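You operate a simulated robot arm through the tools that you are given. There is no shell and no other tool. Be economical: measure what you need, move in short steps, check, and stop when the job is done.

You run a simulated robot arm. Do the job below in one go: nothing can be reset, and whatever is moved stays where it is left.

## Task
Gauge the chucked pad, then grind it to the job card's size.
Fine: shut the guard first; two passes, the first of 0.4 mm at most; no burn, no trip; leave the selector at GRIND.

Only the result counts: the job must be done as asked and must still hold three seconds after the hand-in. Knocking over, shifting, dropping, spilling or breaking anything else fails it.

## Robot
A 7-joint arm with a two-finger parallel gripper on a trunk, on a base that drives. Base frame: it is fixed to the floor where the robot stands at the start and does not move with it; the origin is under the middle of the robot, x ahead of it, y to its left, z up. Units: cm, rad, N and s.
With the tool pointing down near the work surface it reaches from about 26 to 70 cm from the robot's upright axis, wherever it stands. Its first joint turns from -2.897 to 2.897 rad. Places, roughly: dress lever [60, -70, 130]; grinder [70, -20, 100]; grinder damper lever [100, 0, 150]; grinder reset button [30, -30, 70]; grinder selector [40, 0, 80]; grinder stop button [30, -20, 70]; magnet selector [20, -50, 80]; range knob [40, 20, 80]; sliding guard [60, 20, 110]. Payload 1.57 kg.
The tool frame sits at the grasp point between the pads (the TCP): z along the fingers, y along the line on which they close. The tips reach 3 cm beyond it. Largest opening 8 cm; finger width 1.7, thickness 1.2; the body of the gripper, 4 by 8.2 cm, starts 8 cm behind the TCP.
Orientation is told as [roll, pitch, yaw] about the base's x, y, z axes, in that order, counted from this pose: with the fingers straight down and closing along the base's y, the tool's x points along the base's -x, its y along +y and its z along -z.

## Interface
- The arm moves only by the tool move_arm. Its argument "targets" is text: rows parted by semicolons, each of 6 numbers parted by spaces: the shift along the tool's x, y, z in cm, then the turn, a rotation vector about the tool's x, y, z in rad. In form: dx dy dz ax ay az; .... A call has 1 to 10 rows; each row is the pose to reach, as a shift and turn from the pose commanded when the call began, along the tool's axes at that moment. "fingers" is the opening in per cent of the stroke, from 0 (shut) to 100 (fully open), set as the call begins (left out, the last holds). Rows are played at 5 a second. More than 5 cm and 0.15 rad between two rows, or a gripper value outside its range, and nothing of the call is played. Where a pose cannot be reached the arm comes as near as it can. A force on the tool above 40 N (or 10 N above the force at the start of the call, whichever is more), or a blocked arm, ends the call early, and 0.2 s more pass. Each finger travels about 7.2 cm/s and halts on what it meets, pressing with about 24 N; the grip force reading is that of the motor and also rises with nothing between the fingers. The clock runs only during rows and for 0.2 s after the last one: add rows that repeat a pose to give the fingers time. It gives the time, the measured TCP pose, the force on the tool (base axes), the opening and the grip force at its end, in the units of the frame above (readings bear some noise), with the torque about the TCP (base axes, N m) and any sound that the robot's microphone picked up.
- Cameras (640 x 400 px; columns grow to the right, rows downward): "scene" is now at [1.12, 11.77, 142.64]; the picture's right is [-0.24, -0.97, 0.00], its down [-0.31, 0.08, -0.95] and it looks along [0.92, -0.23, -0.32] (base axes); focal length 214 px, centre (320, 200). "wrist" rides on the gripper at [7.2, -0.7, -12.2] in the tool frame; the picture's right is [0.09, 1.00, 0.00], its down [-0.84, 0.08, -0.54] and it looks along [-0.54, 0.05, 0.84] (tool axes); focal length 238 px, centre (320, 200). There is no depth. A picture from a camera that has moved, and an enlarged one, comes with that camera's place and axes in the base frame and with its lens.
- capture(camera): a new picture of that camera. The clock stands still meanwhile.
- raise_lower(by): slides the trunk up (or, below 0, down) by that many cm; the arm and the scene camera ride with it, the base frame stays. It gives what a move gives, with no picture.
- steer(legs): drives the robot by 1 to 6 legs, each [ahead, left, turn to the left] in cm, cm and rad, along the robot's own axes; the way and the turn of a leg run together, so that a leg with both is an arc; at most 150 cm and 3.142 rad a leg. The arm and the cameras ride along, it lands a little off, and it stops where it bumps. It gives what a move gives.
- aim_head(pan, tilt): turns the head with the scene camera to pan (to the left, within 1.501 rad either way) and tilt (down, from -0.506 to 1.204), counted from straight ahead of the robot. It gives what a move gives.
- enlarge(camera, box): a new picture of the part [left, top, right, bottom] of that camera's present view, enlarged. The clock stands still meanwhile.
- finish_job(): hands the job in; it is judged then, once.

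Work in short steps. Places have to be worked out from the pictures, the camera data and where the tool is seen: move nearer, look again, correct. Check each grasp and each placing, and mend what went wrong. You have 120 turns and 98 pictures in all, those below and enlarged ones among them. Open the gripper and draw the arm clear of the work before you hand the job in, unless the task says otherwise; then end with one line.

The tools are called after "Emit:" by a JSON object that holds its "api" and its "payload". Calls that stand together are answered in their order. move_arm: Moves the arm, as the interface text tells. Its arguments: {"type":"object","properties":{"targets":{"type":"string"},"fingers":{"type":"number"}},"required":["targets"]} The other tools are called the same way: raise_lower (by) slides the trunk up or down; steer (legs) drives the base; aim_head (pan, tilt) turns the head that bears the scene camera; capture (camera) takes a picture; enlarge (camera, box) takes an enlarged picture of a part of a camera's view; finish_job () hands the job in.

At the start:

```text
time_s: 0.0
tool_pos: [33.35, -1.15, 119.72]
tcp_rot: [0.001, 0.0, 0.002]
force: [0.8, 1.0, 0.2]
wrist_torque: [0.01, 0.01, -0.01]
width: 8.0
gripper_force: 0.1
trunk travel left (down, up): [-20.0, 28.0]
robot x, y, heading: [-0.0, 0.05, 0.001]
head pan, tilt: [-1.171, 1.201]
```

scene: 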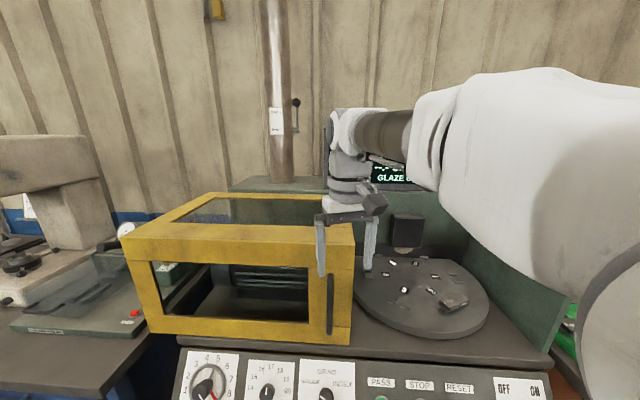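
wrist: 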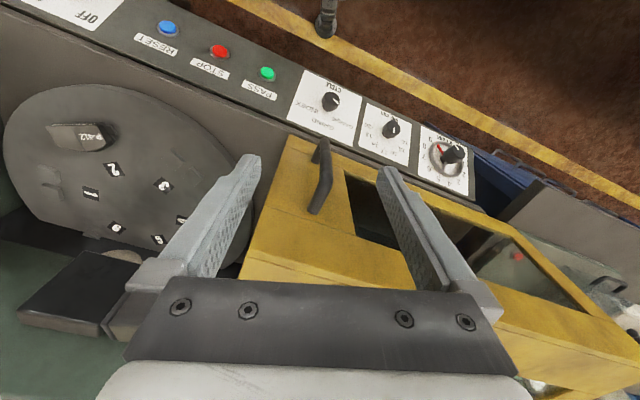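

The pictures show a rotary grinder with a yellow guard at left, a chuck disc, a display behind the arm and a panel in front. I'll enlarge the panel and the display to read them.

Emit:
{"api": "enlarge", "payload": {"camera": "scene", "box": [160, 330, 560, 400]}}

Emit:
{"api": "enlarge", "payload": {"camera": "scene", "box": [340, 150, 500, 350]}}

Emit:
{"api": "enlarge", "payload": {"camera": "wrist", "box": [100, 0, 500, 220]}}

```text
1.60 times, centred on (360, 365) of scene
camera zoom: at [1.12, 11.77, 142.64], right [-0.24, -0.97, 0.0], down [-0.31, 0.08, -0.95], along [0.92, -0.23, -0.32], focal length 343 px, centre (256, -64)
```

zoom: 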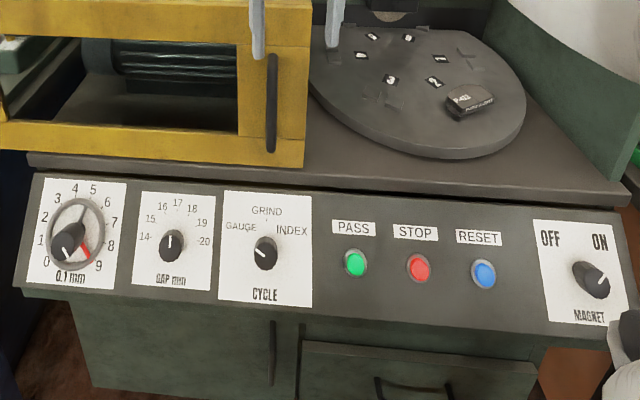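

```text
2.00 times, centred on (420, 250) of scene
camera zoom: at [1.12, 11.77, 142.64], right [-0.24, -0.97, 0.0], down [-0.31, 0.08, -0.95], along [0.92, -0.23, -0.32], focal length 429 px, centre (120, 100)
```

zoom: 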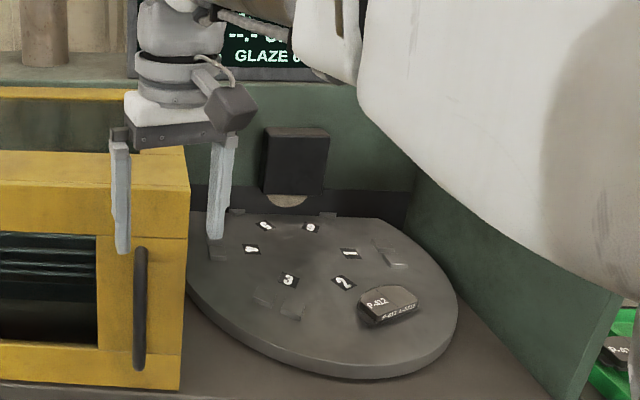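

```text
1.60 times, centred on (300, 110) of wrist
camera zoom: at [26.04, -1.74, 131.8], right [-0.09, 1.0, 0.0], down [0.84, 0.08, 0.54], along [0.54, 0.05, -0.84], focal length 381 px, centre (352, 344)
```

zoom: 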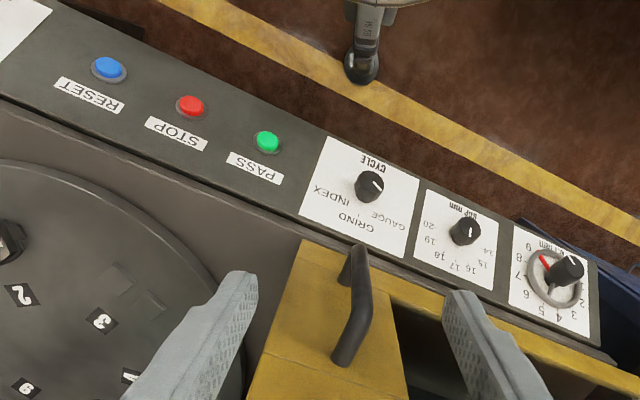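

The panel has: 0.1 mm and GAP mm knobs, the CYCLE selector (GAUGE/GRIND/INDEX), PASS/STOP/RESET and MAGNET. Next I zoom in on the card on the column and turn the head to see more.

Emit:
{"api": "enlarge", "payload": {"camera": "scene", "box": [200, 0, 360, 200]}}

Emit:
{"api": "aim_head", "payload": {"pan": -0.7, "tilt": 0.3}}

Emit:
{"api": "capture", "payload": {"camera": "scene"}}

```text
2.00 times, centred on (280, 100) of scene
camera zoom: at [1.12, 11.77, 142.64], right [-0.24, -0.97, 0.0], down [-0.31, 0.08, -0.95], along [0.92, -0.23, -0.32], focal length 429 px, centre (400, 400)
```

zoom: 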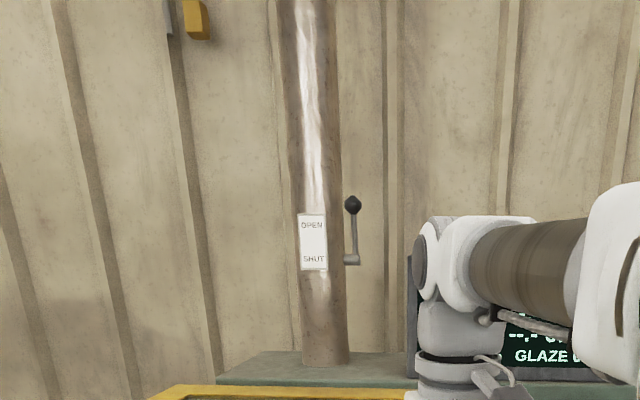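

```text
time_s: 1.2
tool_pos: [33.25, -1.16, 119.67]
tcp_rot: [0.0, 0.001, 0.001]
force: [-0.7, -0.4, 0.5]
wrist_torque: [-0.02, -0.03, -0.01]
width: 7.98
gripper_force: 0.0
trunk travel left (down, up): [-20.0, 28.0]
robot x, y, heading: [-0.06, -0.11, -0.001]
head pan, tilt: [-0.7, 0.3]
```

```text
91 pictures are left
camera scene: at [1.1, 11.85, 142.1], right [-0.24, -0.97, 0.0], down [-0.36, 0.09, -0.93], along [0.9, -0.22, -0.37], focal length 214 px, centre (320, 200)
```

scene: 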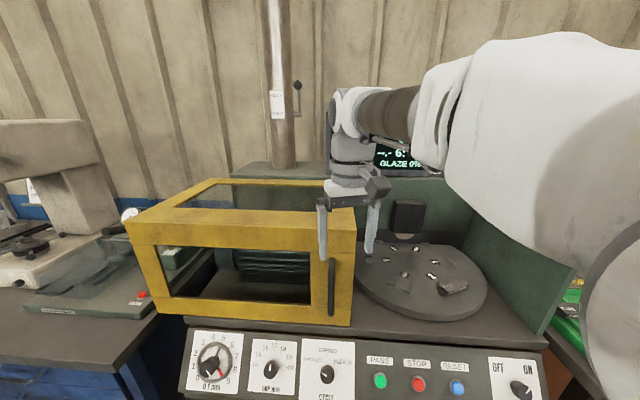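

The head seems still to have moved only slightly; I check again after another aim.

Emit:
{"api": "aim_head", "payload": {"pan": -0.9, "tilt": 0.5}}

Emit:
{"api": "capture", "payload": {"camera": "scene"}}

```text
time_s: 1.9
tool_pos: [33.3, -1.23, 119.76]
tcp_rot: [0.001, 0.001, 0.002]
force: [1.1, 0.0, -0.6]
wrist_torque: [0.02, 0.0, 0.0]
width: 8.0
gripper_force: 0.1
trunk travel left (down, up): [-20.0, 28.0]
robot x, y, heading: [-0.33, 0.55, 0.001]
head pan, tilt: [-0.901, 0.499]
```

```text
90 pictures are left
camera scene: at [1.09, 11.85, 142.02], right [-0.23, -0.97, 0.0], down [-0.37, 0.09, -0.93], along [0.9, -0.22, -0.38], focal length 214 px, centre (320, 200)
```

scene: 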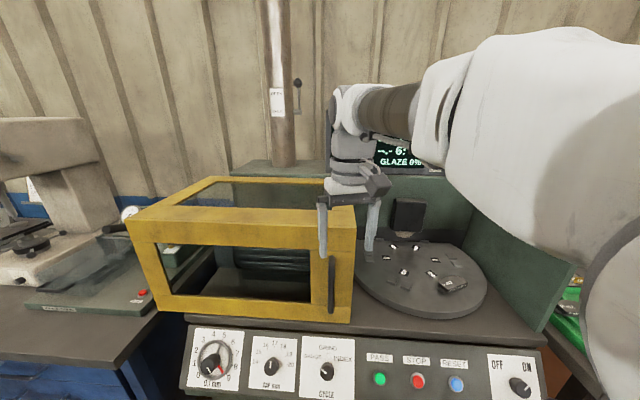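

The reported pan changes but the camera hardly turns. One test with a large opposite pan tells whether the head responds at all.

Emit:
{"api": "aim_head", "payload": {"pan": 0.8, "tilt": 0.3}}

Emit:
{"api": "capture", "payload": {"camera": "scene"}}

```text
time_s: 3.7
tool_pos: [33.21, -1.19, 119.7]
tcp_rot: [0.0, 0.001, 0.0]
force: [-0.5, 0.0, 0.0]
wrist_torque: [0.06, -0.03, 0.0]
width: 8.01
gripper_force: 0.1
trunk travel left (down, up): [-20.0, 28.0]
robot x, y, heading: [-0.14, 0.24, -0.002]
head pan, tilt: [0.799, 0.3]
```

```text
89 pictures are left
camera scene: at [-1.42, 20.72, 142.84], right [0.72, -0.7, 0.0], down [-0.21, -0.21, -0.96], along [0.67, 0.68, -0.3], focal length 214 px, centre (320, 200)
```

scene: 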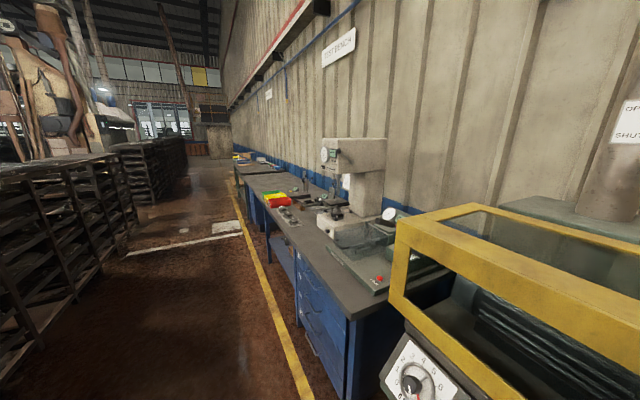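

The head cannot turn right past about -0.24 rad, but works to the left. I tilt the gripper up a bit so the wrist camera can view the display, wall and the right side.

Emit:
{"api": "move_arm", "payload": {"targets": "-2 0 -2 0 -0.14 0; -4 0 -4 0 -0.28 0; -6 0 -6 0 -0.42 0; -8 0 -8 0 -0.56 0; -10 0 -10 0 -0.7 0; -10 0 -12 0 -0.8 0"}}

Emit:
{"api": "capture", "payload": {"camera": "wrist"}}

```text
time_s: 5.1
tool_pos: [43.32, -1.08, 131.58]
tcp_rot: [-0.001, -0.8, 0.001]
force: [0.6, 0.0, 0.2]
wrist_torque: [-0.01, 0.0, -0.03]
width: 8.03
gripper_force: 0.0
trunk travel left (down, up): [-20.0, 28.0]
robot x, y, heading: [0.17, -0.34, 0.003]
head pan, tilt: [0.799, 0.3]
```

```text
88 pictures are left
camera wrist: at [29.44, -1.73, 134.86], right [-0.06, 1.0, -0.07], down [0.19, 0.08, 0.98], along [0.98, 0.05, -0.2], focal length 238 px, centre (320, 200)
```

wrist: 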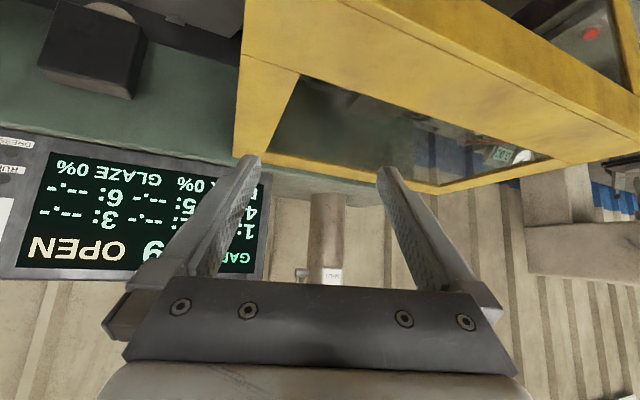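

The display shows OPEN, stations 1-6 without readings and GLAZE 0%. I turn the hand to the right to see the display whole and what is beside it.

Emit:
{"api": "move_arm", "payload": {"targets": "0 0 0 0.1 0 0.097; 0 0 0 0.2 0 0.195; 0 0 0 0.3 0 0.292; 0 0 0 0.4 0 0.39; 0 0 0 0.5 0 0.488"}}

Emit:
{"api": "capture", "payload": {"camera": "wrist"}}

```text
time_s: 6.3
tool_pos: [43.25, -1.25, 131.61]
tcp_rot: [0.003, -0.798, -0.704]
force: [-0.2, -0.1, 0.3]
wrist_torque: [0.0, 0.0, 0.04]
width: 8.01
gripper_force: 0.1
trunk travel left (down, up): [-20.0, 28.0]
robot x, y, heading: [-0.06, 0.01, -0.003]
head pan, tilt: [0.799, 0.3]
```

```text
87 pictures are left
camera wrist: at [32.25, 7.3, 134.96], right [0.59, 0.8, -0.06], down [0.2, -0.07, 0.98], along [0.78, -0.59, -0.2], focal length 238 px, centre (320, 200)
```

wrist: 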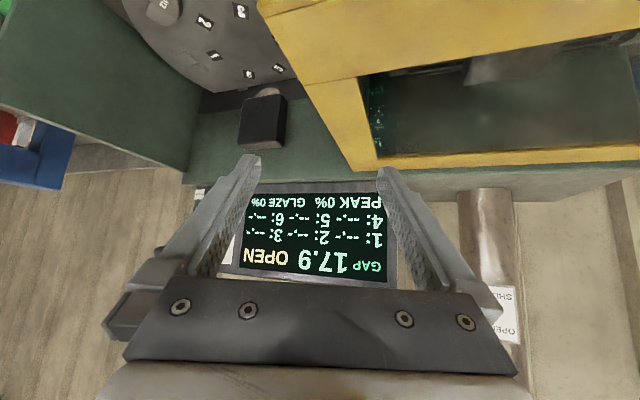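

GAP reads 17.9, guard OPEN. There's something white right of the display, so I turn further right.

Emit:
{"api": "move_arm", "payload": {"targets": "0 0 0 0.1 0 0.097; 0 0 0 0.2 0 0.195; 0 0 0 0.3 0 0.292; 0 0 0 0.36 0 0.35"}}

Emit:
{"api": "capture", "payload": {"camera": "wrist"}}

```text
time_s: 7.3
tool_pos: [43.36, -1.29, 131.48]
tcp_rot: [0.001, -0.798, -1.202]
force: [0.9, 0.4, 1.1]
wrist_torque: [0.01, 0.0, 0.0]
width: 7.98
gripper_force: 0.2
trunk travel left (down, up): [-20.0, 28.0]
robot x, y, heading: [-0.2, 0.35, -0.004]
head pan, tilt: [0.799, 0.3]
```

```text
86 pictures are left
camera wrist: at [37.66, 11.54, 134.95], right [0.91, 0.42, -0.07], down [0.14, -0.15, 0.98], along [0.4, -0.89, -0.2], focal length 238 px, centre (320, 200)
```

wrist: 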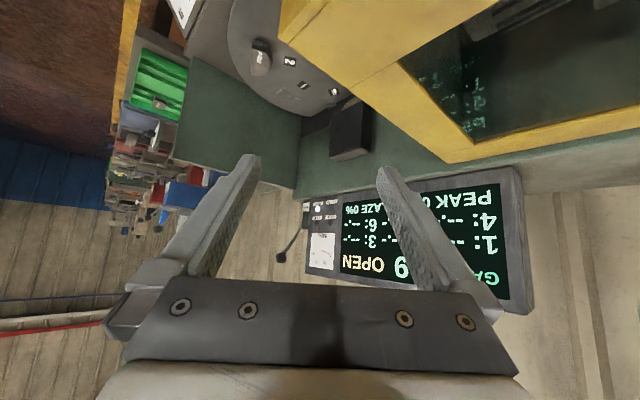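

The job card appears to be to the right of the display, next to the dress lever. Zoom in.

Emit:
{"api": "enlarge", "payload": {"camera": "wrist", "box": [265, 190, 345, 280]}}

Emit:
{"api": "enlarge", "payload": {"camera": "wrist", "box": [90, 40, 370, 240]}}

```text
4.44 times, centred on (305, 235) of wrist
camera zoom: at [37.66, 11.54, 134.95], right [0.91, 0.42, -0.07], down [0.14, -0.15, 0.98], along [0.4, -0.89, -0.2], focal length 1059 px, centre (387, 44)
```

zoom: 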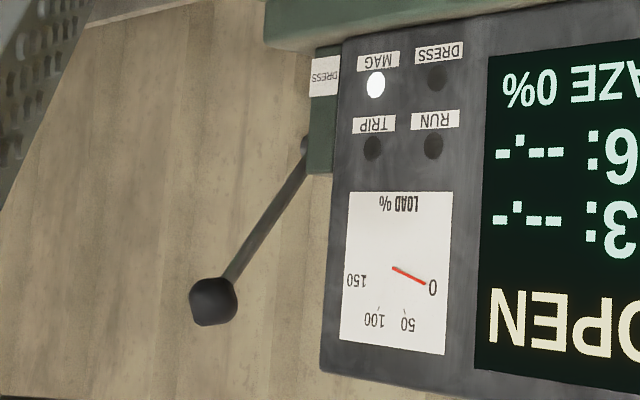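

```text
2.00 times, centred on (230, 140) of wrist
camera zoom: at [37.66, 11.54, 134.95], right [0.91, 0.42, -0.07], down [0.14, -0.15, 0.98], along [0.4, -0.89, -0.2], focal length 477 px, centre (500, 320)
```

zoom: 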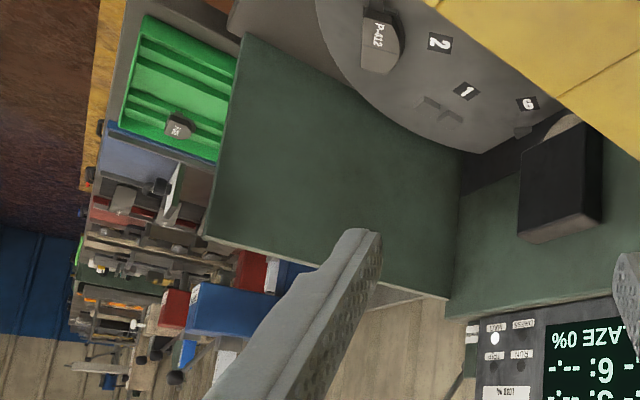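

No job card yet (a load meter, lamps, MAG on). I look left with the head.

Emit:
{"api": "aim_head", "payload": {"pan": 0.35, "tilt": 0.2}}

Emit:
{"api": "capture", "payload": {"camera": "scene"}}

```text
time_s: 8.2
tool_pos: [43.34, -1.12, 131.71]
tcp_rot: [0.002, -0.798, -1.203]
force: [-0.3, 0.5, 0.2]
wrist_torque: [-0.01, 0.0, -0.01]
width: 8.01
gripper_force: 0.0
trunk travel left (down, up): [-20.0, 28.0]
robot x, y, heading: [-0.21, -0.22, 0.0]
head pan, tilt: [0.351, 0.201]
```

```text
83 pictures are left
camera scene: at [0.82, 17.24, 143.76], right [0.34, -0.94, 0.0], down [-0.19, -0.07, -0.98], along [0.92, 0.34, -0.2], focal length 214 px, centre (320, 200)
```

scene: 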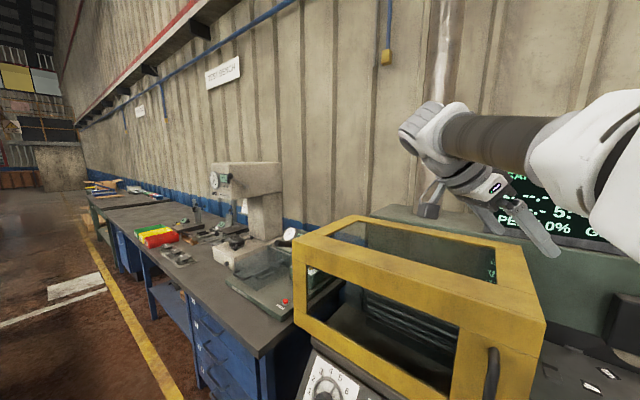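

No card here. I look down at the grinder front and the panel with the head at pan -0.2, tilt down.

Emit:
{"api": "aim_head", "payload": {"pan": -0.2, "tilt": 0.9}}

Emit:
{"api": "capture", "payload": {"camera": "scene"}}

```text
time_s: 9.2
tool_pos: [43.29, -1.22, 131.71]
tcp_rot: [0.0, -0.8, -1.201]
force: [0.7, -0.4, 0.7]
wrist_torque: [-0.04, -0.01, 0.05]
width: 7.98
gripper_force: 0.1
trunk travel left (down, up): [-20.0, 28.0]
robot x, y, heading: [0.05, -0.02, -0.001]
head pan, tilt: [-0.201, 0.901]
```

```text
82 pictures are left
camera scene: at [-0.53, 12.53, 137.62], right [-0.2, -0.98, 0.0], down [-0.77, 0.16, -0.62], along [0.61, -0.12, -0.78], focal length 214 px, centre (320, 200)
```

scene: 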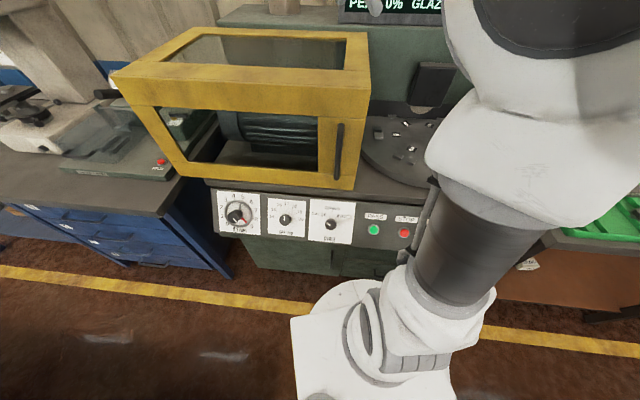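

A white card is visible at right, past the arm (528,263). Zoom on it and pan right.

Emit:
{"api": "enlarge", "payload": {"camera": "scene", "box": [480, 220, 640, 320]}}

Emit:
{"api": "aim_head", "payload": {"pan": -0.9, "tilt": 0.7}}

Emit:
{"api": "capture", "payload": {"camera": "scene"}}

```text
4.00 times, centred on (560, 270) of scene
camera zoom: at [-0.53, 12.53, 137.62], right [-0.2, -0.98, 0.0], down [-0.77, 0.16, -0.62], along [0.61, -0.12, -0.78], focal length 858 px, centre (-640, -80)
```

zoom: 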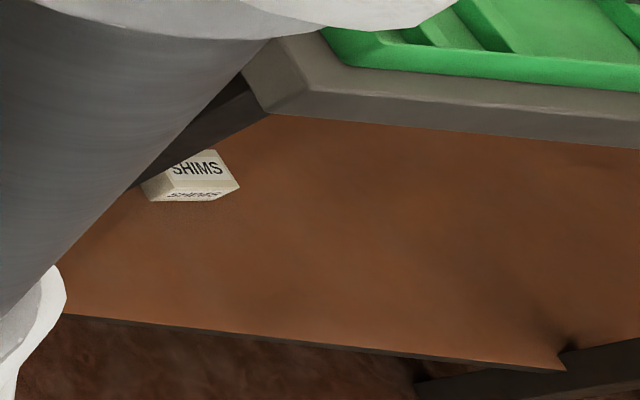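

```text
time_s: 10.3
tool_pos: [43.27, -1.25, 131.71]
tcp_rot: [0.002, -0.802, -1.2]
force: [0.3, 0.6, 0.0]
wrist_torque: [-0.01, 0.02, -0.03]
width: 7.99
gripper_force: 0.0
trunk travel left (down, up): [-20.0, 28.0]
robot x, y, heading: [-0.2, -0.17, -0.001]
head pan, tilt: [-0.901, 0.7]
```

```text
80 pictures are left
camera scene: at [-2.65, 7.38, 139.22], right [-0.78, -0.62, 0.0], down [-0.4, 0.5, -0.76], along [0.48, -0.6, -0.64], focal length 214 px, centre (320, 200)
```

scene: 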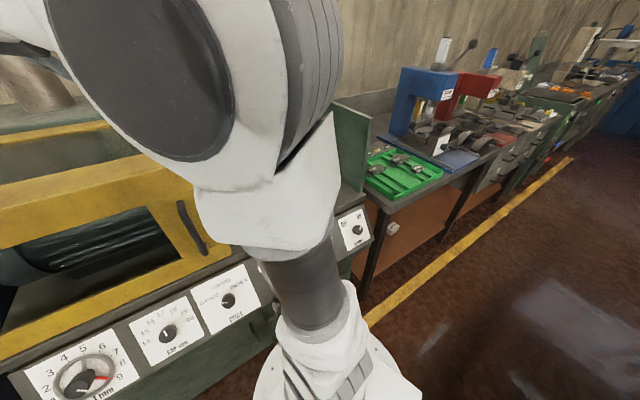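

The bench at right has a standing white card near the blue machine. Zoom on it and on the knobs.

Emit:
{"api": "enlarge", "payload": {"camera": "scene", "box": [360, 30, 520, 210]}}

Emit:
{"api": "enlarge", "payload": {"camera": "scene", "box": [20, 260, 270, 400]}}

```text
2.22 times, centred on (440, 120) of scene
camera zoom: at [-2.65, 7.38, 139.22], right [-0.78, -0.62, 0.0], down [-0.4, 0.5, -0.76], along [0.48, -0.6, -0.64], focal length 477 px, centre (53, 378)
```

zoom: 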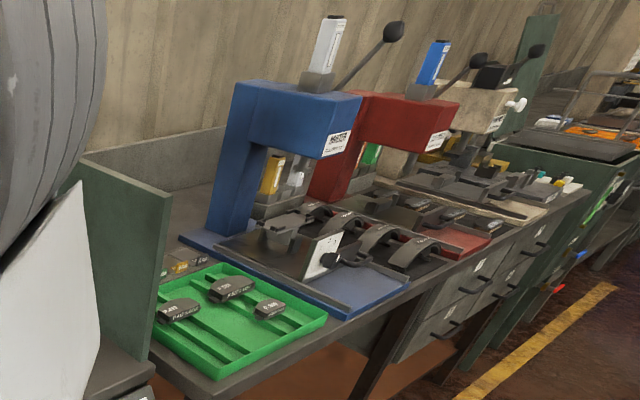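

```text
2.56 times, centred on (145, 330) of scene
camera zoom: at [-2.65, 7.38, 139.22], right [-0.78, -0.62, 0.0], down [-0.4, 0.5, -0.76], along [0.48, -0.6, -0.64], focal length 549 px, centre (768, -133)
```

zoom: 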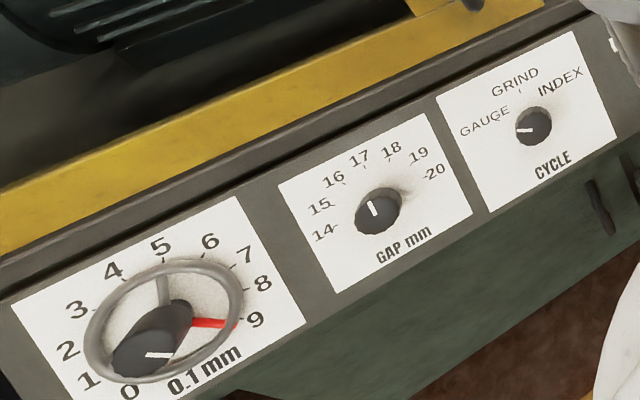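

I zoom hard on the white card and the tags there.

Emit:
{"api": "enlarge", "payload": {"camera": "scene", "box": [426, 128, 462, 162]}}

Emit:
{"api": "enlarge", "payload": {"camera": "scene", "box": [355, 135, 435, 205]}}

```text
11.76 times, centred on (444, 145) of scene
camera zoom: at [-2.65, 7.38, 139.22], right [-0.78, -0.62, 0.0], down [-0.4, 0.5, -0.76], along [0.48, -0.6, -0.64], focal length 2523 px, centre (-1139, 847)
```

zoom: 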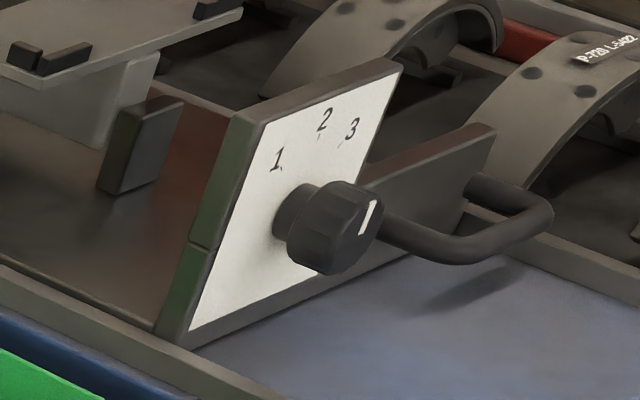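

```text
5.71 times, centred on (395, 170) of scene
camera zoom: at [-2.65, 7.38, 139.22], right [-0.78, -0.62, 0.0], down [-0.4, 0.5, -0.76], along [0.48, -0.6, -0.64], focal length 1226 px, centre (-109, 371)
```

zoom: 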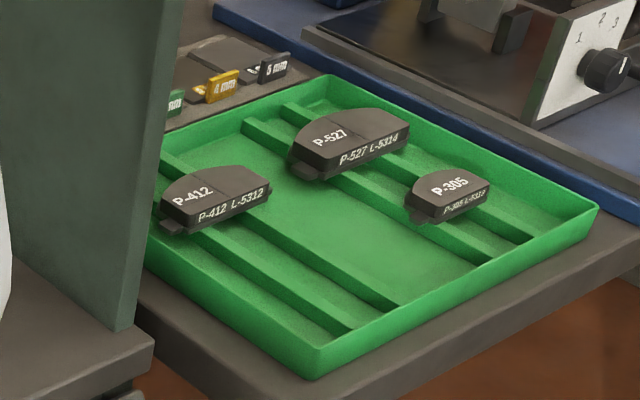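

The rest is other stations. Now check the white paper on the press at left and the wall signs.

Emit:
{"api": "aim_head", "payload": {"pan": 0.45, "tilt": 0.35}}

Emit:
{"api": "enlarge", "payload": {"camera": "scene", "box": [200, 20, 440, 170]}}

Emit:
{"api": "enlarge", "payload": {"camera": "scene", "box": [100, 130, 340, 280]}}

```text
time_s: 11.8
tool_pos: [43.37, -1.18, 131.61]
tcp_rot: [0.002, -0.798, -1.201]
force: [0.0, 0.0, -0.1]
wrist_torque: [0.01, -0.03, 0.02]
width: 7.99
gripper_force: 0.1
trunk travel left (down, up): [-20.0, 28.0]
robot x, y, heading: [-0.07, 0.05, 0.0]
head pan, tilt: [0.45, 0.351]
```

```text
2.67 times, centred on (320, 95) of scene
camera zoom: at [0.46, 18.08, 142.36], right [0.43, -0.9, 0.0], down [-0.31, -0.15, -0.94], along [0.85, 0.41, -0.34], focal length 572 px, centre (320, 480)
```

zoom: 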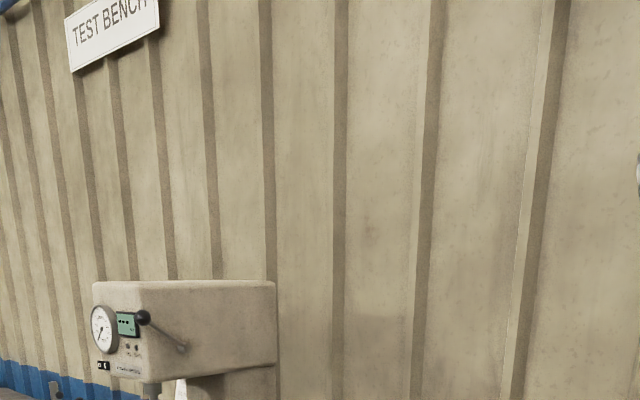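

```text
2.67 times, centred on (220, 205) of scene
camera zoom: at [0.46, 18.08, 142.36], right [0.43, -0.9, 0.0], down [-0.31, -0.15, -0.94], along [0.85, 0.41, -0.34], focal length 572 px, centre (587, 187)
```

zoom: 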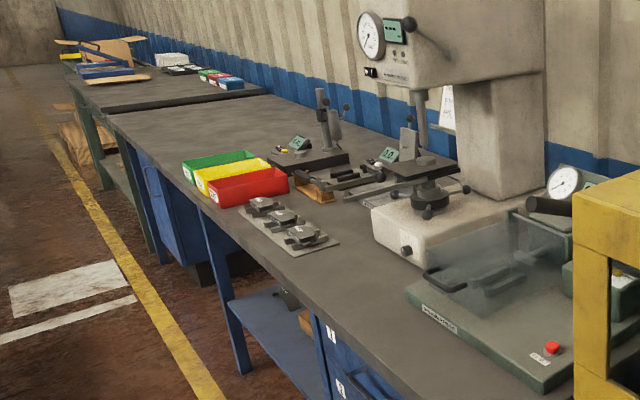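

Not there. I look higher on the wall above the grinder and towards the right wall.

Emit:
{"api": "aim_head", "payload": {"pan": -0.2, "tilt": -0.15}}

Emit:
{"api": "capture", "payload": {"camera": "scene"}}

```text
time_s: 12.8
tool_pos: [43.3, -1.14, 131.63]
tcp_rot: [0.002, -0.798, -1.202]
force: [0.1, 0.0, -0.5]
wrist_torque: [-0.01, -0.03, 0.04]
width: 8.0
gripper_force: 0.1
trunk travel left (down, up): [-20.0, 28.0]
robot x, y, heading: [0.2, -0.08, 0.002]
head pan, tilt: [-0.201, -0.15]
```

```text
73 pictures are left
camera scene: at [0.43, 12.34, 146.92], right [-0.2, -0.98, 0.0], down [0.15, -0.03, -0.99], along [0.97, -0.2, 0.15], focal length 214 px, centre (320, 200)
```

scene: 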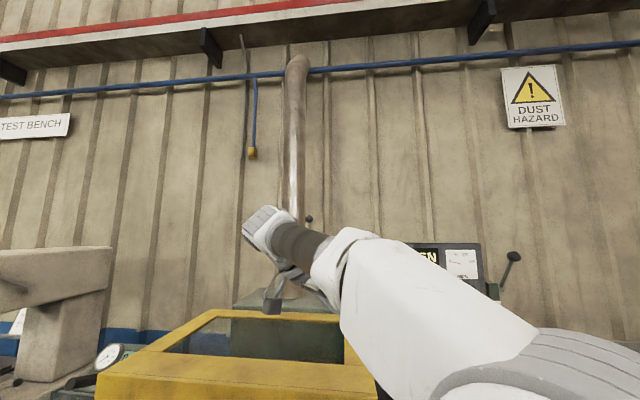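

A DUST HAZARD sign; the damper lever seems up at OPEN. I look further right and behind for the job card.

Emit:
{"api": "aim_head", "payload": {"pan": -1.45, "tilt": 0.35}}

Emit:
{"api": "capture", "payload": {"camera": "scene"}}

Emit:
{"api": "aim_head", "payload": {"pan": 1.45, "tilt": 0.35}}

Emit:
{"api": "capture", "payload": {"camera": "scene"}}

```text
time_s: 14.3
tool_pos: [43.17, -1.19, 131.65]
tcp_rot: [0.002, -0.799, -1.201]
force: [0.5, -0.6, -0.6]
wrist_torque: [0.02, -0.04, -0.02]
width: 8.0
gripper_force: 0.0
trunk travel left (down, up): [-20.0, 28.0]
robot x, y, heading: [0.23, -0.09, -0.003]
head pan, tilt: [-1.45, 0.351]
```

```text
72 pictures are left
camera scene: at [-6.8, 4.79, 142.37], right [-0.99, -0.12, 0.0], down [-0.04, 0.34, -0.94], along [0.11, -0.93, -0.34], focal length 214 px, centre (320, 200)
```

scene: 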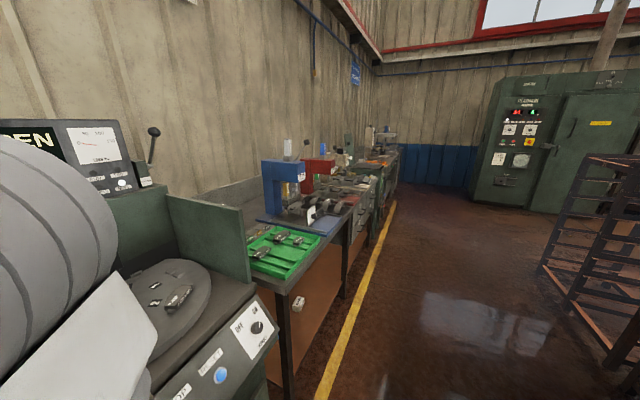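

```text
time_s: 16.8
tool_pos: [43.29, -1.24, 131.62]
tcp_rot: [0.002, -0.799, -1.202]
force: [-0.1, -0.8, -0.4]
wrist_torque: [-0.02, 0.03, -0.01]
width: 7.99
gripper_force: 0.0
trunk travel left (down, up): [-20.0, 28.0]
robot x, y, heading: [-0.03, -0.7, -0.001]
head pan, tilt: [1.45, 0.351]
```

```text
71 pictures are left
camera scene: at [-6.81, 23.27, 142.36], right [0.99, -0.12, 0.0], down [-0.04, -0.34, -0.94], along [0.11, 0.93, -0.34], focal length 214 px, centre (320, 200)
```

scene: 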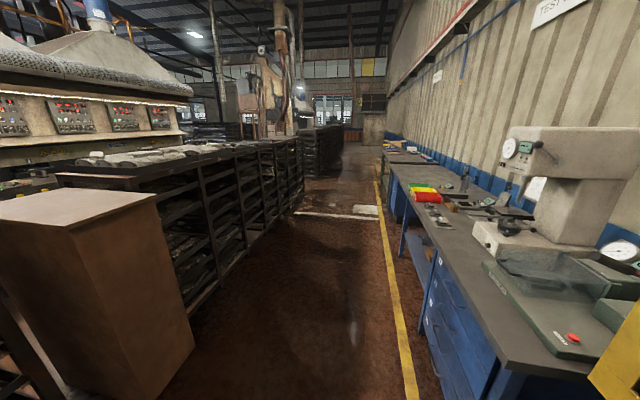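

I zoom on the white paper on the hardness tester column and then on the pad on the chuck from the right view.

Emit:
{"api": "enlarge", "payload": {"camera": "scene", "box": [500, 150, 580, 220]}}

Emit:
{"api": "aim_head", "payload": {"pan": -1.2, "tilt": 0.6}}

Emit:
{"api": "capture", "payload": {"camera": "scene"}}

```text
5.71 times, centred on (540, 185) of scene
camera zoom: at [-6.81, 23.27, 142.36], right [0.99, -0.12, 0.0], down [-0.04, -0.34, -0.94], along [0.11, 0.93, -0.34], focal length 1226 px, centre (-937, 286)
```

zoom: 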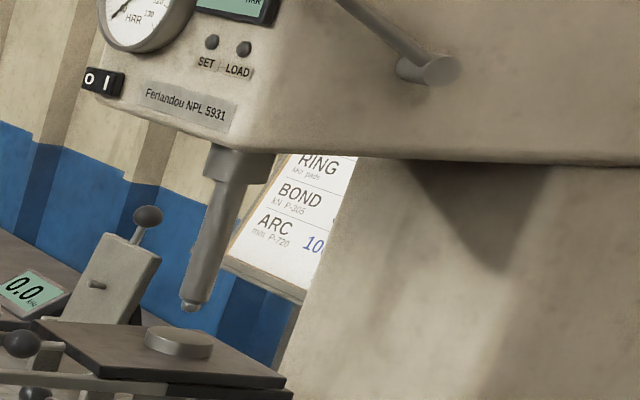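

```text
time_s: 19.2
tool_pos: [43.25, -1.12, 131.66]
tcp_rot: [0.001, -0.799, -1.202]
force: [0.1, 0.8, -0.5]
wrist_torque: [0.01, -0.02, 0.0]
width: 7.99
gripper_force: 0.0
trunk travel left (down, up): [-20.0, 28.0]
robot x, y, heading: [-0.24, -0.19, -0.002]
head pan, tilt: [-1.201, 0.6]
```

```text
69 pictures are left
camera scene: at [-4.73, 5.79, 140.09], right [-0.93, -0.36, 0.0], down [-0.2, 0.53, -0.83], along [0.3, -0.77, -0.56], focal length 214 px, centre (320, 200)
```

scene: 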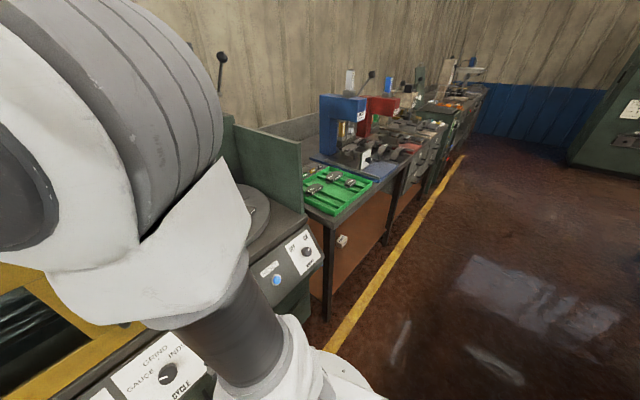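

That white paper behind the hardness tester is the job card (RING, BOND, ARC lines visible). I drive 60 cm left to see past the tester's column.

Emit:
{"api": "steer", "payload": {"legs": [[0, 60, 0]]}}

Emit:
{"api": "aim_head", "payload": {"pan": 0.2, "tilt": 0.3}}

Emit:
{"api": "capture", "payload": {"camera": "scene"}}

```text
time_s: 24.2
tool_pos: [43.39, 59.16, 131.69]
tcp_rot: [0.001, -0.798, -1.204]
force: [0.0, -0.1, -0.5]
wrist_torque: [-0.01, -0.02, 0.0]
width: 8.0
gripper_force: 0.0
trunk travel left (down, up): [-20.0, 28.0]
robot x, y, heading: [0.33, 60.19, -0.005]
head pan, tilt: [-1.201, 0.6]
```

```text
time_s: 25.7
tool_pos: [43.42, 59.14, 131.62]
tcp_rot: [0.002, -0.799, -1.204]
force: [-0.6, 0.4, -0.2]
wrist_torque: [0.04, 0.01, 0.03]
width: 7.98
gripper_force: 0.1
trunk travel left (down, up): [-20.0, 28.0]
robot x, y, heading: [0.23, 60.49, 0.002]
head pan, tilt: [0.201, 0.3]
```

```text
68 pictures are left
camera scene: at [1.33, 76.37, 142.84], right [0.2, -0.98, 0.0], down [-0.29, -0.06, -0.96], along [0.94, 0.19, -0.3], focal length 214 px, centre (320, 200)
```

scene: 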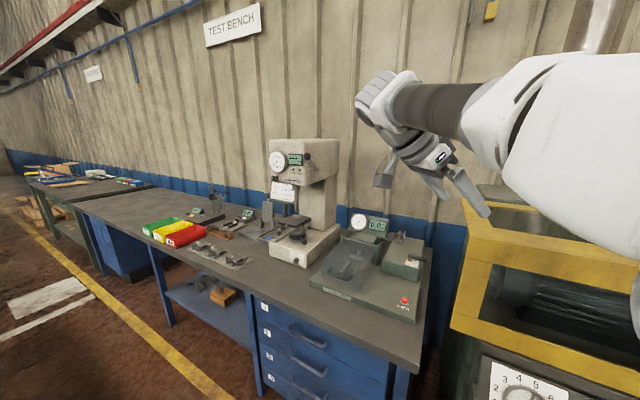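

The card is now seen under the tester head. Zoom in.

Emit:
{"api": "enlarge", "payload": {"camera": "scene", "box": [262, 170, 318, 215]}}

```text
8.89 times, centred on (290, 192) of scene
camera zoom: at [1.33, 76.37, 142.84], right [0.2, -0.98, 0.0], down [-0.29, -0.06, -0.96], along [0.94, 0.19, -0.3], focal length 1906 px, centre (587, 267)
```

zoom: 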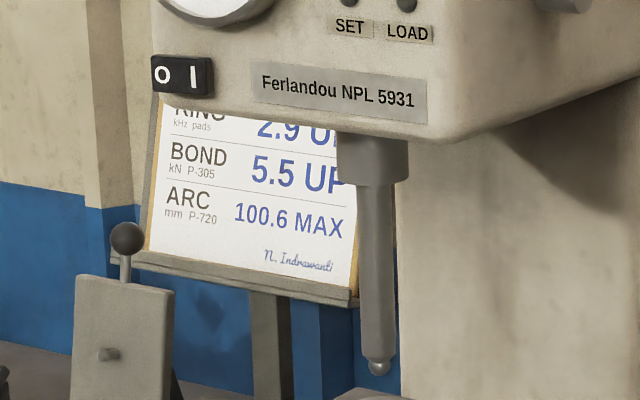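

I need the upper lines: drive 45 cm further left and lower the trunk to look under the head.

Emit:
{"api": "steer", "payload": {"legs": [[0, 45, 0]]}}

Emit:
{"api": "raise_lower", "payload": {"by": -12}}

Emit:
{"api": "aim_head", "payload": {"pan": -0.05, "tilt": 0.2}}

Emit:
{"api": "capture", "payload": {"camera": "scene"}}

```text
time_s: 29.5
tool_pos: [43.37, 102.85, 131.67]
tcp_rot: [0.002, -0.799, -1.197]
force: [-0.1, -0.1, -0.4]
wrist_torque: [0.01, -0.03, 0.0]
width: 8.03
gripper_force: 0.1
trunk travel left (down, up): [-20.0, 28.0]
robot x, y, heading: [-0.14, 103.52, 0.008]
head pan, tilt: [0.201, 0.3]
```

```text
time_s: 31.0
tool_pos: [43.35, 102.91, 119.74]
tcp_rot: [0.001, -0.797, -1.199]
force: [0.1, 0.1, 0.5]
wrist_torque: [-0.01, 0.04, 0.0]
width: 7.99
gripper_force: 0.0
trunk travel left (down, up): [-8.0, 40.0]
robot x, y, heading: [0.16, 103.82, 0.01]
head pan, tilt: [0.201, 0.3]
```

```text
time_s: 31.7
tool_pos: [43.33, 102.83, 119.77]
tcp_rot: [0.002, -0.799, -1.199]
force: [-0.3, 0.0, -0.1]
wrist_torque: [0.0, 0.0, 0.03]
width: 8.01
gripper_force: 0.0
trunk travel left (down, up): [-8.0, 40.0]
robot x, y, heading: [0.24, 104.13, 0.005]
head pan, tilt: [-0.051, 0.201]
```

```text
66 pictures are left
camera scene: at [1.34, 117.42, 131.76], right [-0.05, -1.0, 0.0], down [-0.2, 0.01, -0.98], along [0.98, -0.04, -0.2], focal length 214 px, centre (320, 200)
```

scene: 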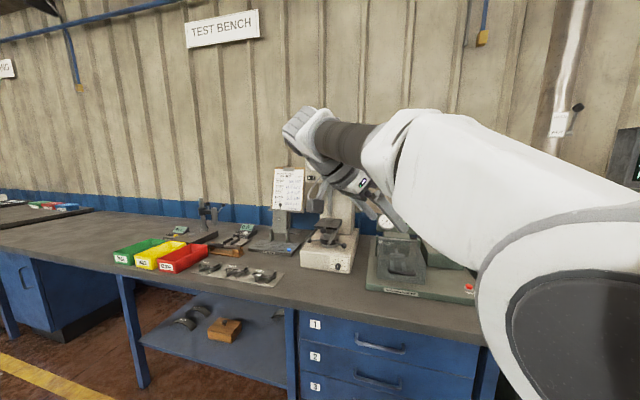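

The whole card is visible; zoom.

Emit:
{"api": "enlarge", "payload": {"camera": "scene", "box": [262, 160, 318, 215]}}

```text
7.27 times, centred on (290, 188) of scene
camera zoom: at [1.34, 117.42, 131.76], right [-0.05, -1.0, 0.0], down [-0.2, 0.01, -0.98], along [0.98, -0.04, -0.2], focal length 1560 px, centre (538, 291)
```

zoom: 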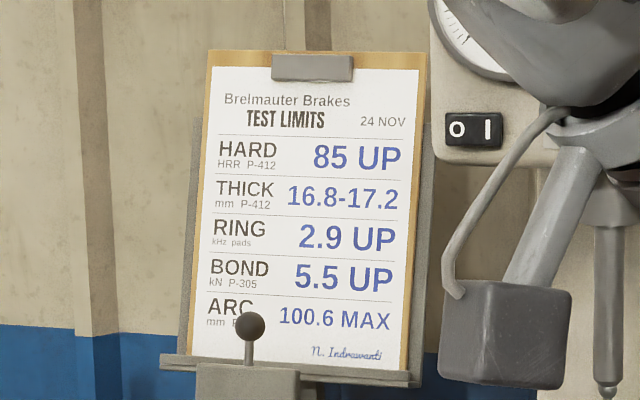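

This is a TEST LIMITS card (P-412 thickness 16.8–17.2), maybe not the job card for the grinder. From here I look towards the grinder for another clipboard.

Emit:
{"api": "aim_head", "payload": {"pan": -0.75, "tilt": 0.3}}

Emit:
{"api": "capture", "payload": {"camera": "scene"}}

```text
time_s: 32.8
tool_pos: [43.41, 102.86, 119.64]
tcp_rot: [0.002, -0.8, -1.197]
force: [0.1, 0.1, 1.0]
wrist_torque: [-0.01, 0.0, 0.01]
width: 7.99
gripper_force: 0.1
trunk travel left (down, up): [-8.0, 40.0]
robot x, y, heading: [-0.08, 103.95, 0.008]
head pan, tilt: [-0.75, 0.3]
```

```text
64 pictures are left
camera scene: at [-1.1, 111.51, 130.84], right [-0.68, -0.73, 0.0], down [-0.22, 0.2, -0.96], along [0.7, -0.65, -0.3], focal length 214 px, centre (320, 200)
```

scene: 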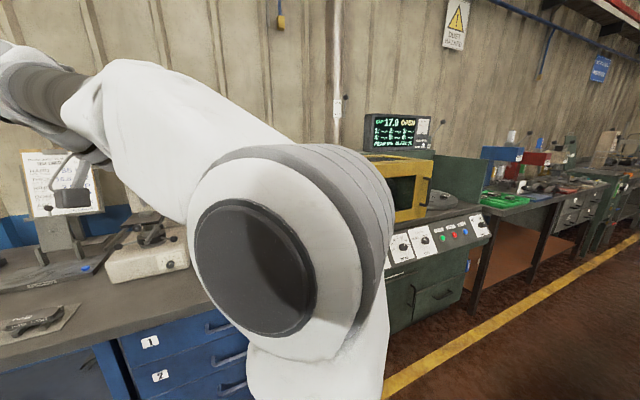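

No clipboard here. I'll back off, and drive to the right-hand side to inspect the bench right of the grinder.

Emit:
{"api": "raise_lower", "payload": {"by": 12}}

Emit:
{"api": "steer", "payload": {"legs": [[-40, 0, 0], [0, -145, 0], [0, -35, 0]]}}

Emit:
{"api": "aim_head", "payload": {"pan": -0.5, "tilt": 0.4}}

Emit:
{"api": "capture", "payload": {"camera": "scene"}}

```text
time_s: 34.3
tool_pos: [43.25, 102.92, 131.71]
tcp_rot: [0.002, -0.801, -1.197]
force: [0.0, 0.1, 0.0]
wrist_torque: [0.02, -0.05, 0.01]
width: 7.99
gripper_force: 0.0
trunk travel left (down, up): [-20.0, 28.0]
robot x, y, heading: [-0.05, 104.34, 0.006]
head pan, tilt: [-0.75, 0.3]
```

```text
time_s: 50.9
tool_pos: [1.3, -79.5, 131.66]
tcp_rot: [0.002, -0.799, -1.227]
force: [0.1, 0.2, 0.5]
wrist_torque: [0.0, 0.01, -0.02]
width: 8.0
gripper_force: 0.1
trunk travel left (down, up): [-20.0, 28.0]
robot x, y, heading: [-41.84, -77.32, -0.026]
head pan, tilt: [-0.75, 0.3]
```

```text
time_s: 51.7
tool_pos: [1.41, -79.56, 131.63]
tcp_rot: [0.004, -0.799, -1.226]
force: [-0.5, 0.6, 0.0]
wrist_torque: [0.01, -0.01, 0.02]
width: 8.03
gripper_force: 0.0
trunk travel left (down, up): [-20.0, 28.0]
robot x, y, heading: [-42.12, -76.69, -0.025]
head pan, tilt: [-0.499, 0.4]
```

```text
63 pictures are left
camera scene: at [-41.45, -67.55, 141.91], right [-0.5, -0.87, 0.0], down [-0.34, 0.2, -0.92], along [0.8, -0.46, -0.39], focal length 214 px, centre (320, 200)
```

scene: 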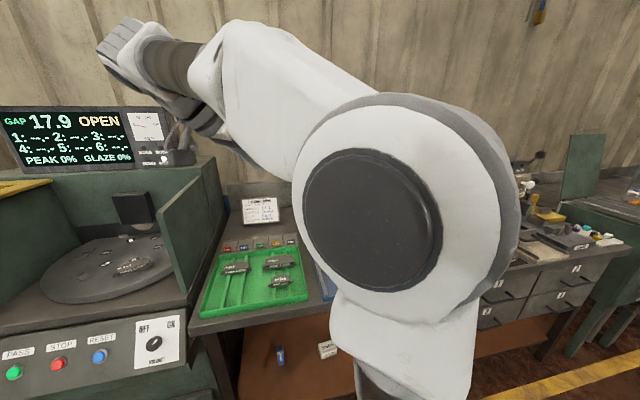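

A clipboard behind the green tray — zoom; also on the pad.

Emit:
{"api": "enlarge", "payload": {"camera": "scene", "box": [225, 185, 305, 250]}}

Emit:
{"api": "enlarge", "payload": {"camera": "scene", "box": [0, 180, 240, 380]}}

```text
6.15 times, centred on (265, 218) of scene
camera zoom: at [-41.45, -67.55, 141.91], right [-0.5, -0.87, 0.0], down [-0.34, 0.2, -0.92], along [0.8, -0.46, -0.39], focal length 1320 px, centre (658, 92)
```

zoom: 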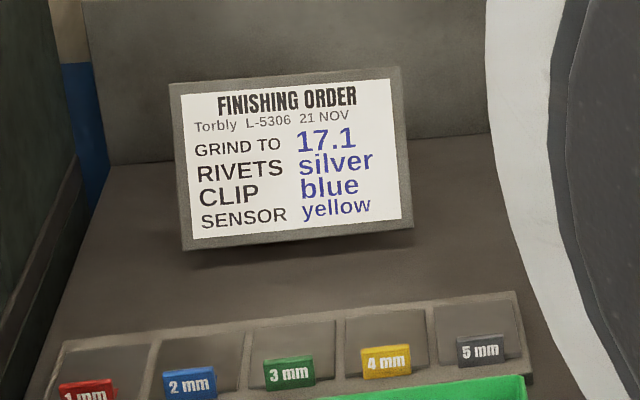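

```text
2.00 times, centred on (120, 280) of scene
camera zoom: at [-41.45, -67.55, 141.91], right [-0.5, -0.87, 0.0], down [-0.34, 0.2, -0.92], along [0.8, -0.46, -0.39], focal length 429 px, centre (720, 40)
```

zoom: 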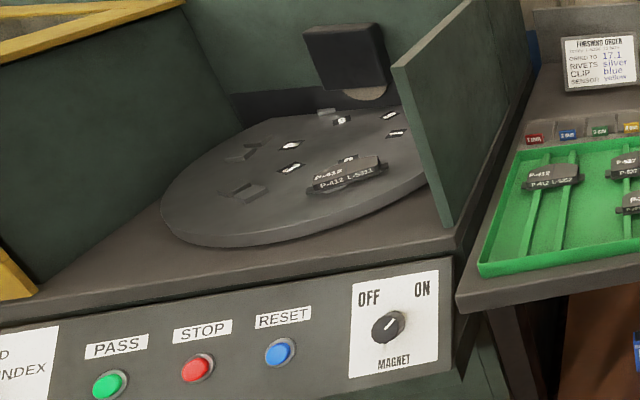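

The FINISHING ORDER says GRIND TO 17.1. The pad is chucked at station 2 and MAG is ON. I drive back to stand in front of the grinder, about 10 cm behind the start place.

Emit:
{"api": "steer", "payload": {"legs": [[0, 0, 0.026], [0, 74, 0], [32, 0, 0]]}}

Emit:
{"api": "aim_head", "payload": {"pan": -0.25, "tilt": 0.75}}

Emit:
{"api": "capture", "payload": {"camera": "scene"}}

```text
time_s: 60.3
tool_pos: [32.94, -3.89, 131.73]
tcp_rot: [0.002, -0.799, -1.195]
force: [1.0, -1.1, -0.9]
wrist_torque: [0.05, -0.01, 0.03]
width: 8.02
gripper_force: 0.1
trunk travel left (down, up): [-20.0, 28.0]
robot x, y, heading: [-10.49, -3.15, 0.014]
head pan, tilt: [-0.499, 0.4]
```

```text
time_s: 61.1
tool_pos: [33.16, -3.91, 131.56]
tcp_rot: [0.002, -0.799, -1.193]
force: [-0.1, -0.1, -0.7]
wrist_torque: [-0.03, -0.03, 0.03]
width: 8.0
gripper_force: 0.0
trunk travel left (down, up): [-20.0, 28.0]
robot x, y, heading: [-10.05, -2.85, 0.006]
head pan, tilt: [-0.25, 0.75]
```

```text
60 pictures are left
camera scene: at [-10.27, 8.92, 138.81], right [-0.24, -0.97, 0.0], down [-0.66, 0.16, -0.73], along [0.71, -0.18, -0.68], focal length 214 px, centre (320, 200)
```

scene: 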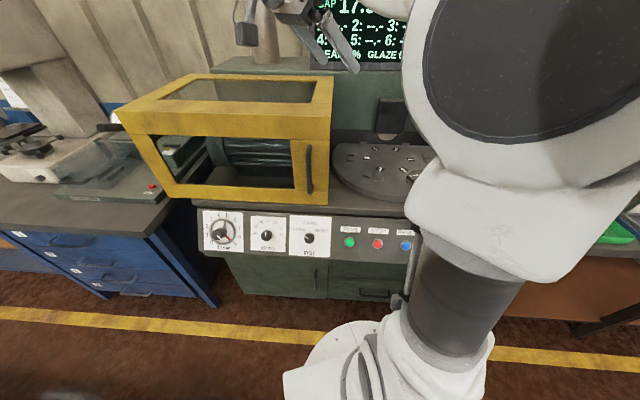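

I swing the hand to face the guard squarely (grinder is yawed about -0.28 rad) and bring it in front of the guard handle, some 12 cm off.

Emit:
{"api": "move_arm", "payload": {"targets": "2.86 0.04 1.56 -0.094 0 -0.0915; 5.72 0.08 3.12 -0.188 0 -0.183; 8.58 0.12 4.68 -0.282 0 -0.274; 11.44 0.15 6.24 -0.376 0 -0.366; 14.3 0.19 7.8 -0.47 0 -0.457; 17.2 0.23 9.35 -0.564 0 -0.549; 20.0 0.27 10.9 -0.658 0 -0.64"}}

Emit:
{"api": "capture", "payload": {"camera": "wrist"}}

Emit:
{"api": "enlarge", "payload": {"camera": "scene", "box": [200, 80, 440, 260]}}

```text
time_s: 62.2
tool_pos: [33.8, -0.42, 111.72]
tcp_rot: [-0.106, -0.661, -0.56]
force: [1.1, 0.4, 1.0]
wrist_torque: [0.01, 0.0, 0.0]
width: 7.99
gripper_force: 0.0
trunk travel left (down, up): [-20.0, 28.0]
robot x, y, heading: [-10.46, -2.94, 0.007]
head pan, tilt: [-0.25, 0.75]
stopped in row 5: the arm was blocked; the commanded pose is now the measured one
```

```text
59 pictures are left
camera wrist: at [22.94, 7.22, 116.78], right [0.52, 0.84, -0.14], down [0.35, -0.06, 0.93], along [0.78, -0.53, -0.33], focal length 238 px, centre (320, 200)
```

wrist: 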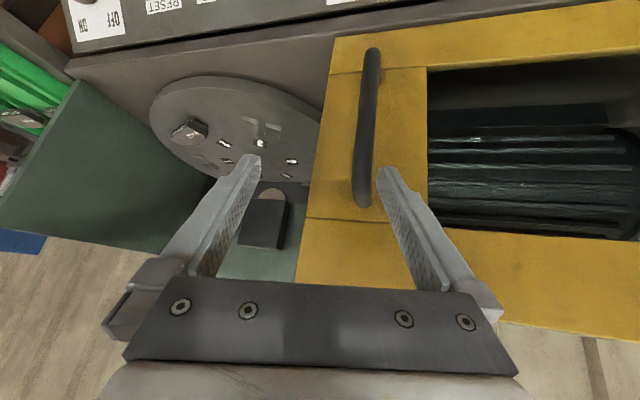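

```text
2.22 times, centred on (320, 170) of scene
camera zoom: at [-9.82, 8.04, 140.47], right [-0.32, -0.95, 0.0], down [-0.5, 0.17, -0.85], along [0.8, -0.27, -0.53], focal length 477 px, centre (320, 267)
```

zoom: 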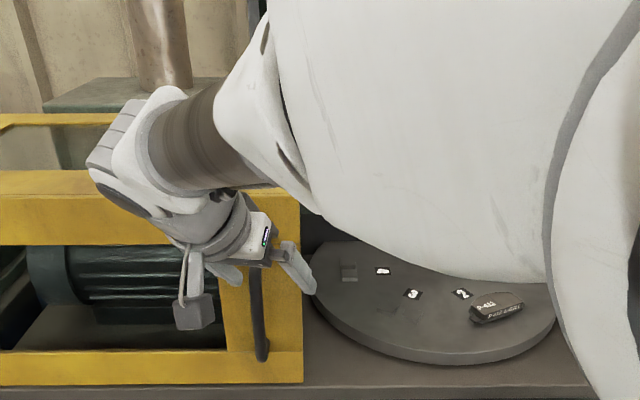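

The arm bumped the head. The handle bar is a vertical bar at about (38.7, 0), z 95–110.5. I turn the head away to the left, then take a steeper hand pose 6 cm in front of the bar.

Emit:
{"api": "aim_head", "payload": {"pan": 0.5, "tilt": 0.6}}

Emit:
{"api": "move_arm", "payload": {"targets": "1.7 0.47 1.37 -0.063 0.062 -0.064; 3.4 0.94 2.74 -0.126 0.124 -0.127; 5.1 1.41 4.1 -0.188 0.186 -0.19; 6.83 1.88 5.49 -0.251 0.248 -0.254"}}

Emit:
{"api": "capture", "payload": {"camera": "wrist"}}

```text
time_s: 63.3
tool_pos: [33.84, -0.42, 111.56]
tcp_rot: [-0.11, -0.66, -0.553]
force: [0.1, -0.2, 0.1]
wrist_torque: [0.03, 0.01, -0.01]
width: 8.0
gripper_force: 0.0
trunk travel left (down, up): [-20.0, 28.0]
robot x, y, heading: [-10.81, -2.87, 0.013]
head pan, tilt: [0.499, 0.6]
```

```text
time_s: 64.3
tool_pos: [32.84, 1.92, 103.2]
tcp_rot: [0.006, -0.405, -0.276]
force: [0.1, 0.4, -0.1]
wrist_torque: [-0.01, 0.02, 0.02]
width: 8.01
gripper_force: 0.1
trunk travel left (down, up): [-20.0, 28.0]
robot x, y, heading: [-10.39, -2.92, 0.008]
head pan, tilt: [0.499, 0.6]
```

```text
57 pictures are left
camera wrist: at [21.58, 4.45, 111.57], right [0.19, 0.98, -0.03], down [0.55, -0.08, 0.83], along [0.81, -0.17, -0.56], focal length 238 px, centre (320, 200)
```

wrist: 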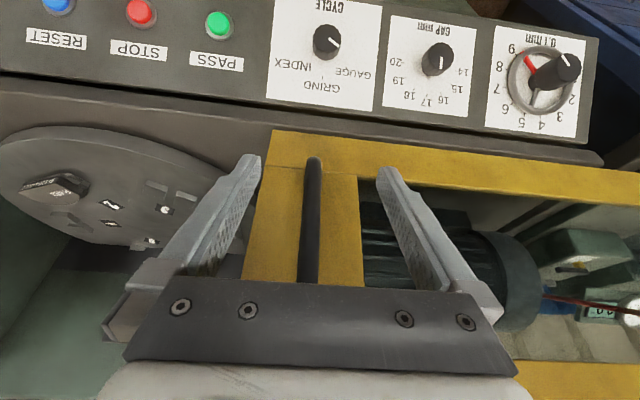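

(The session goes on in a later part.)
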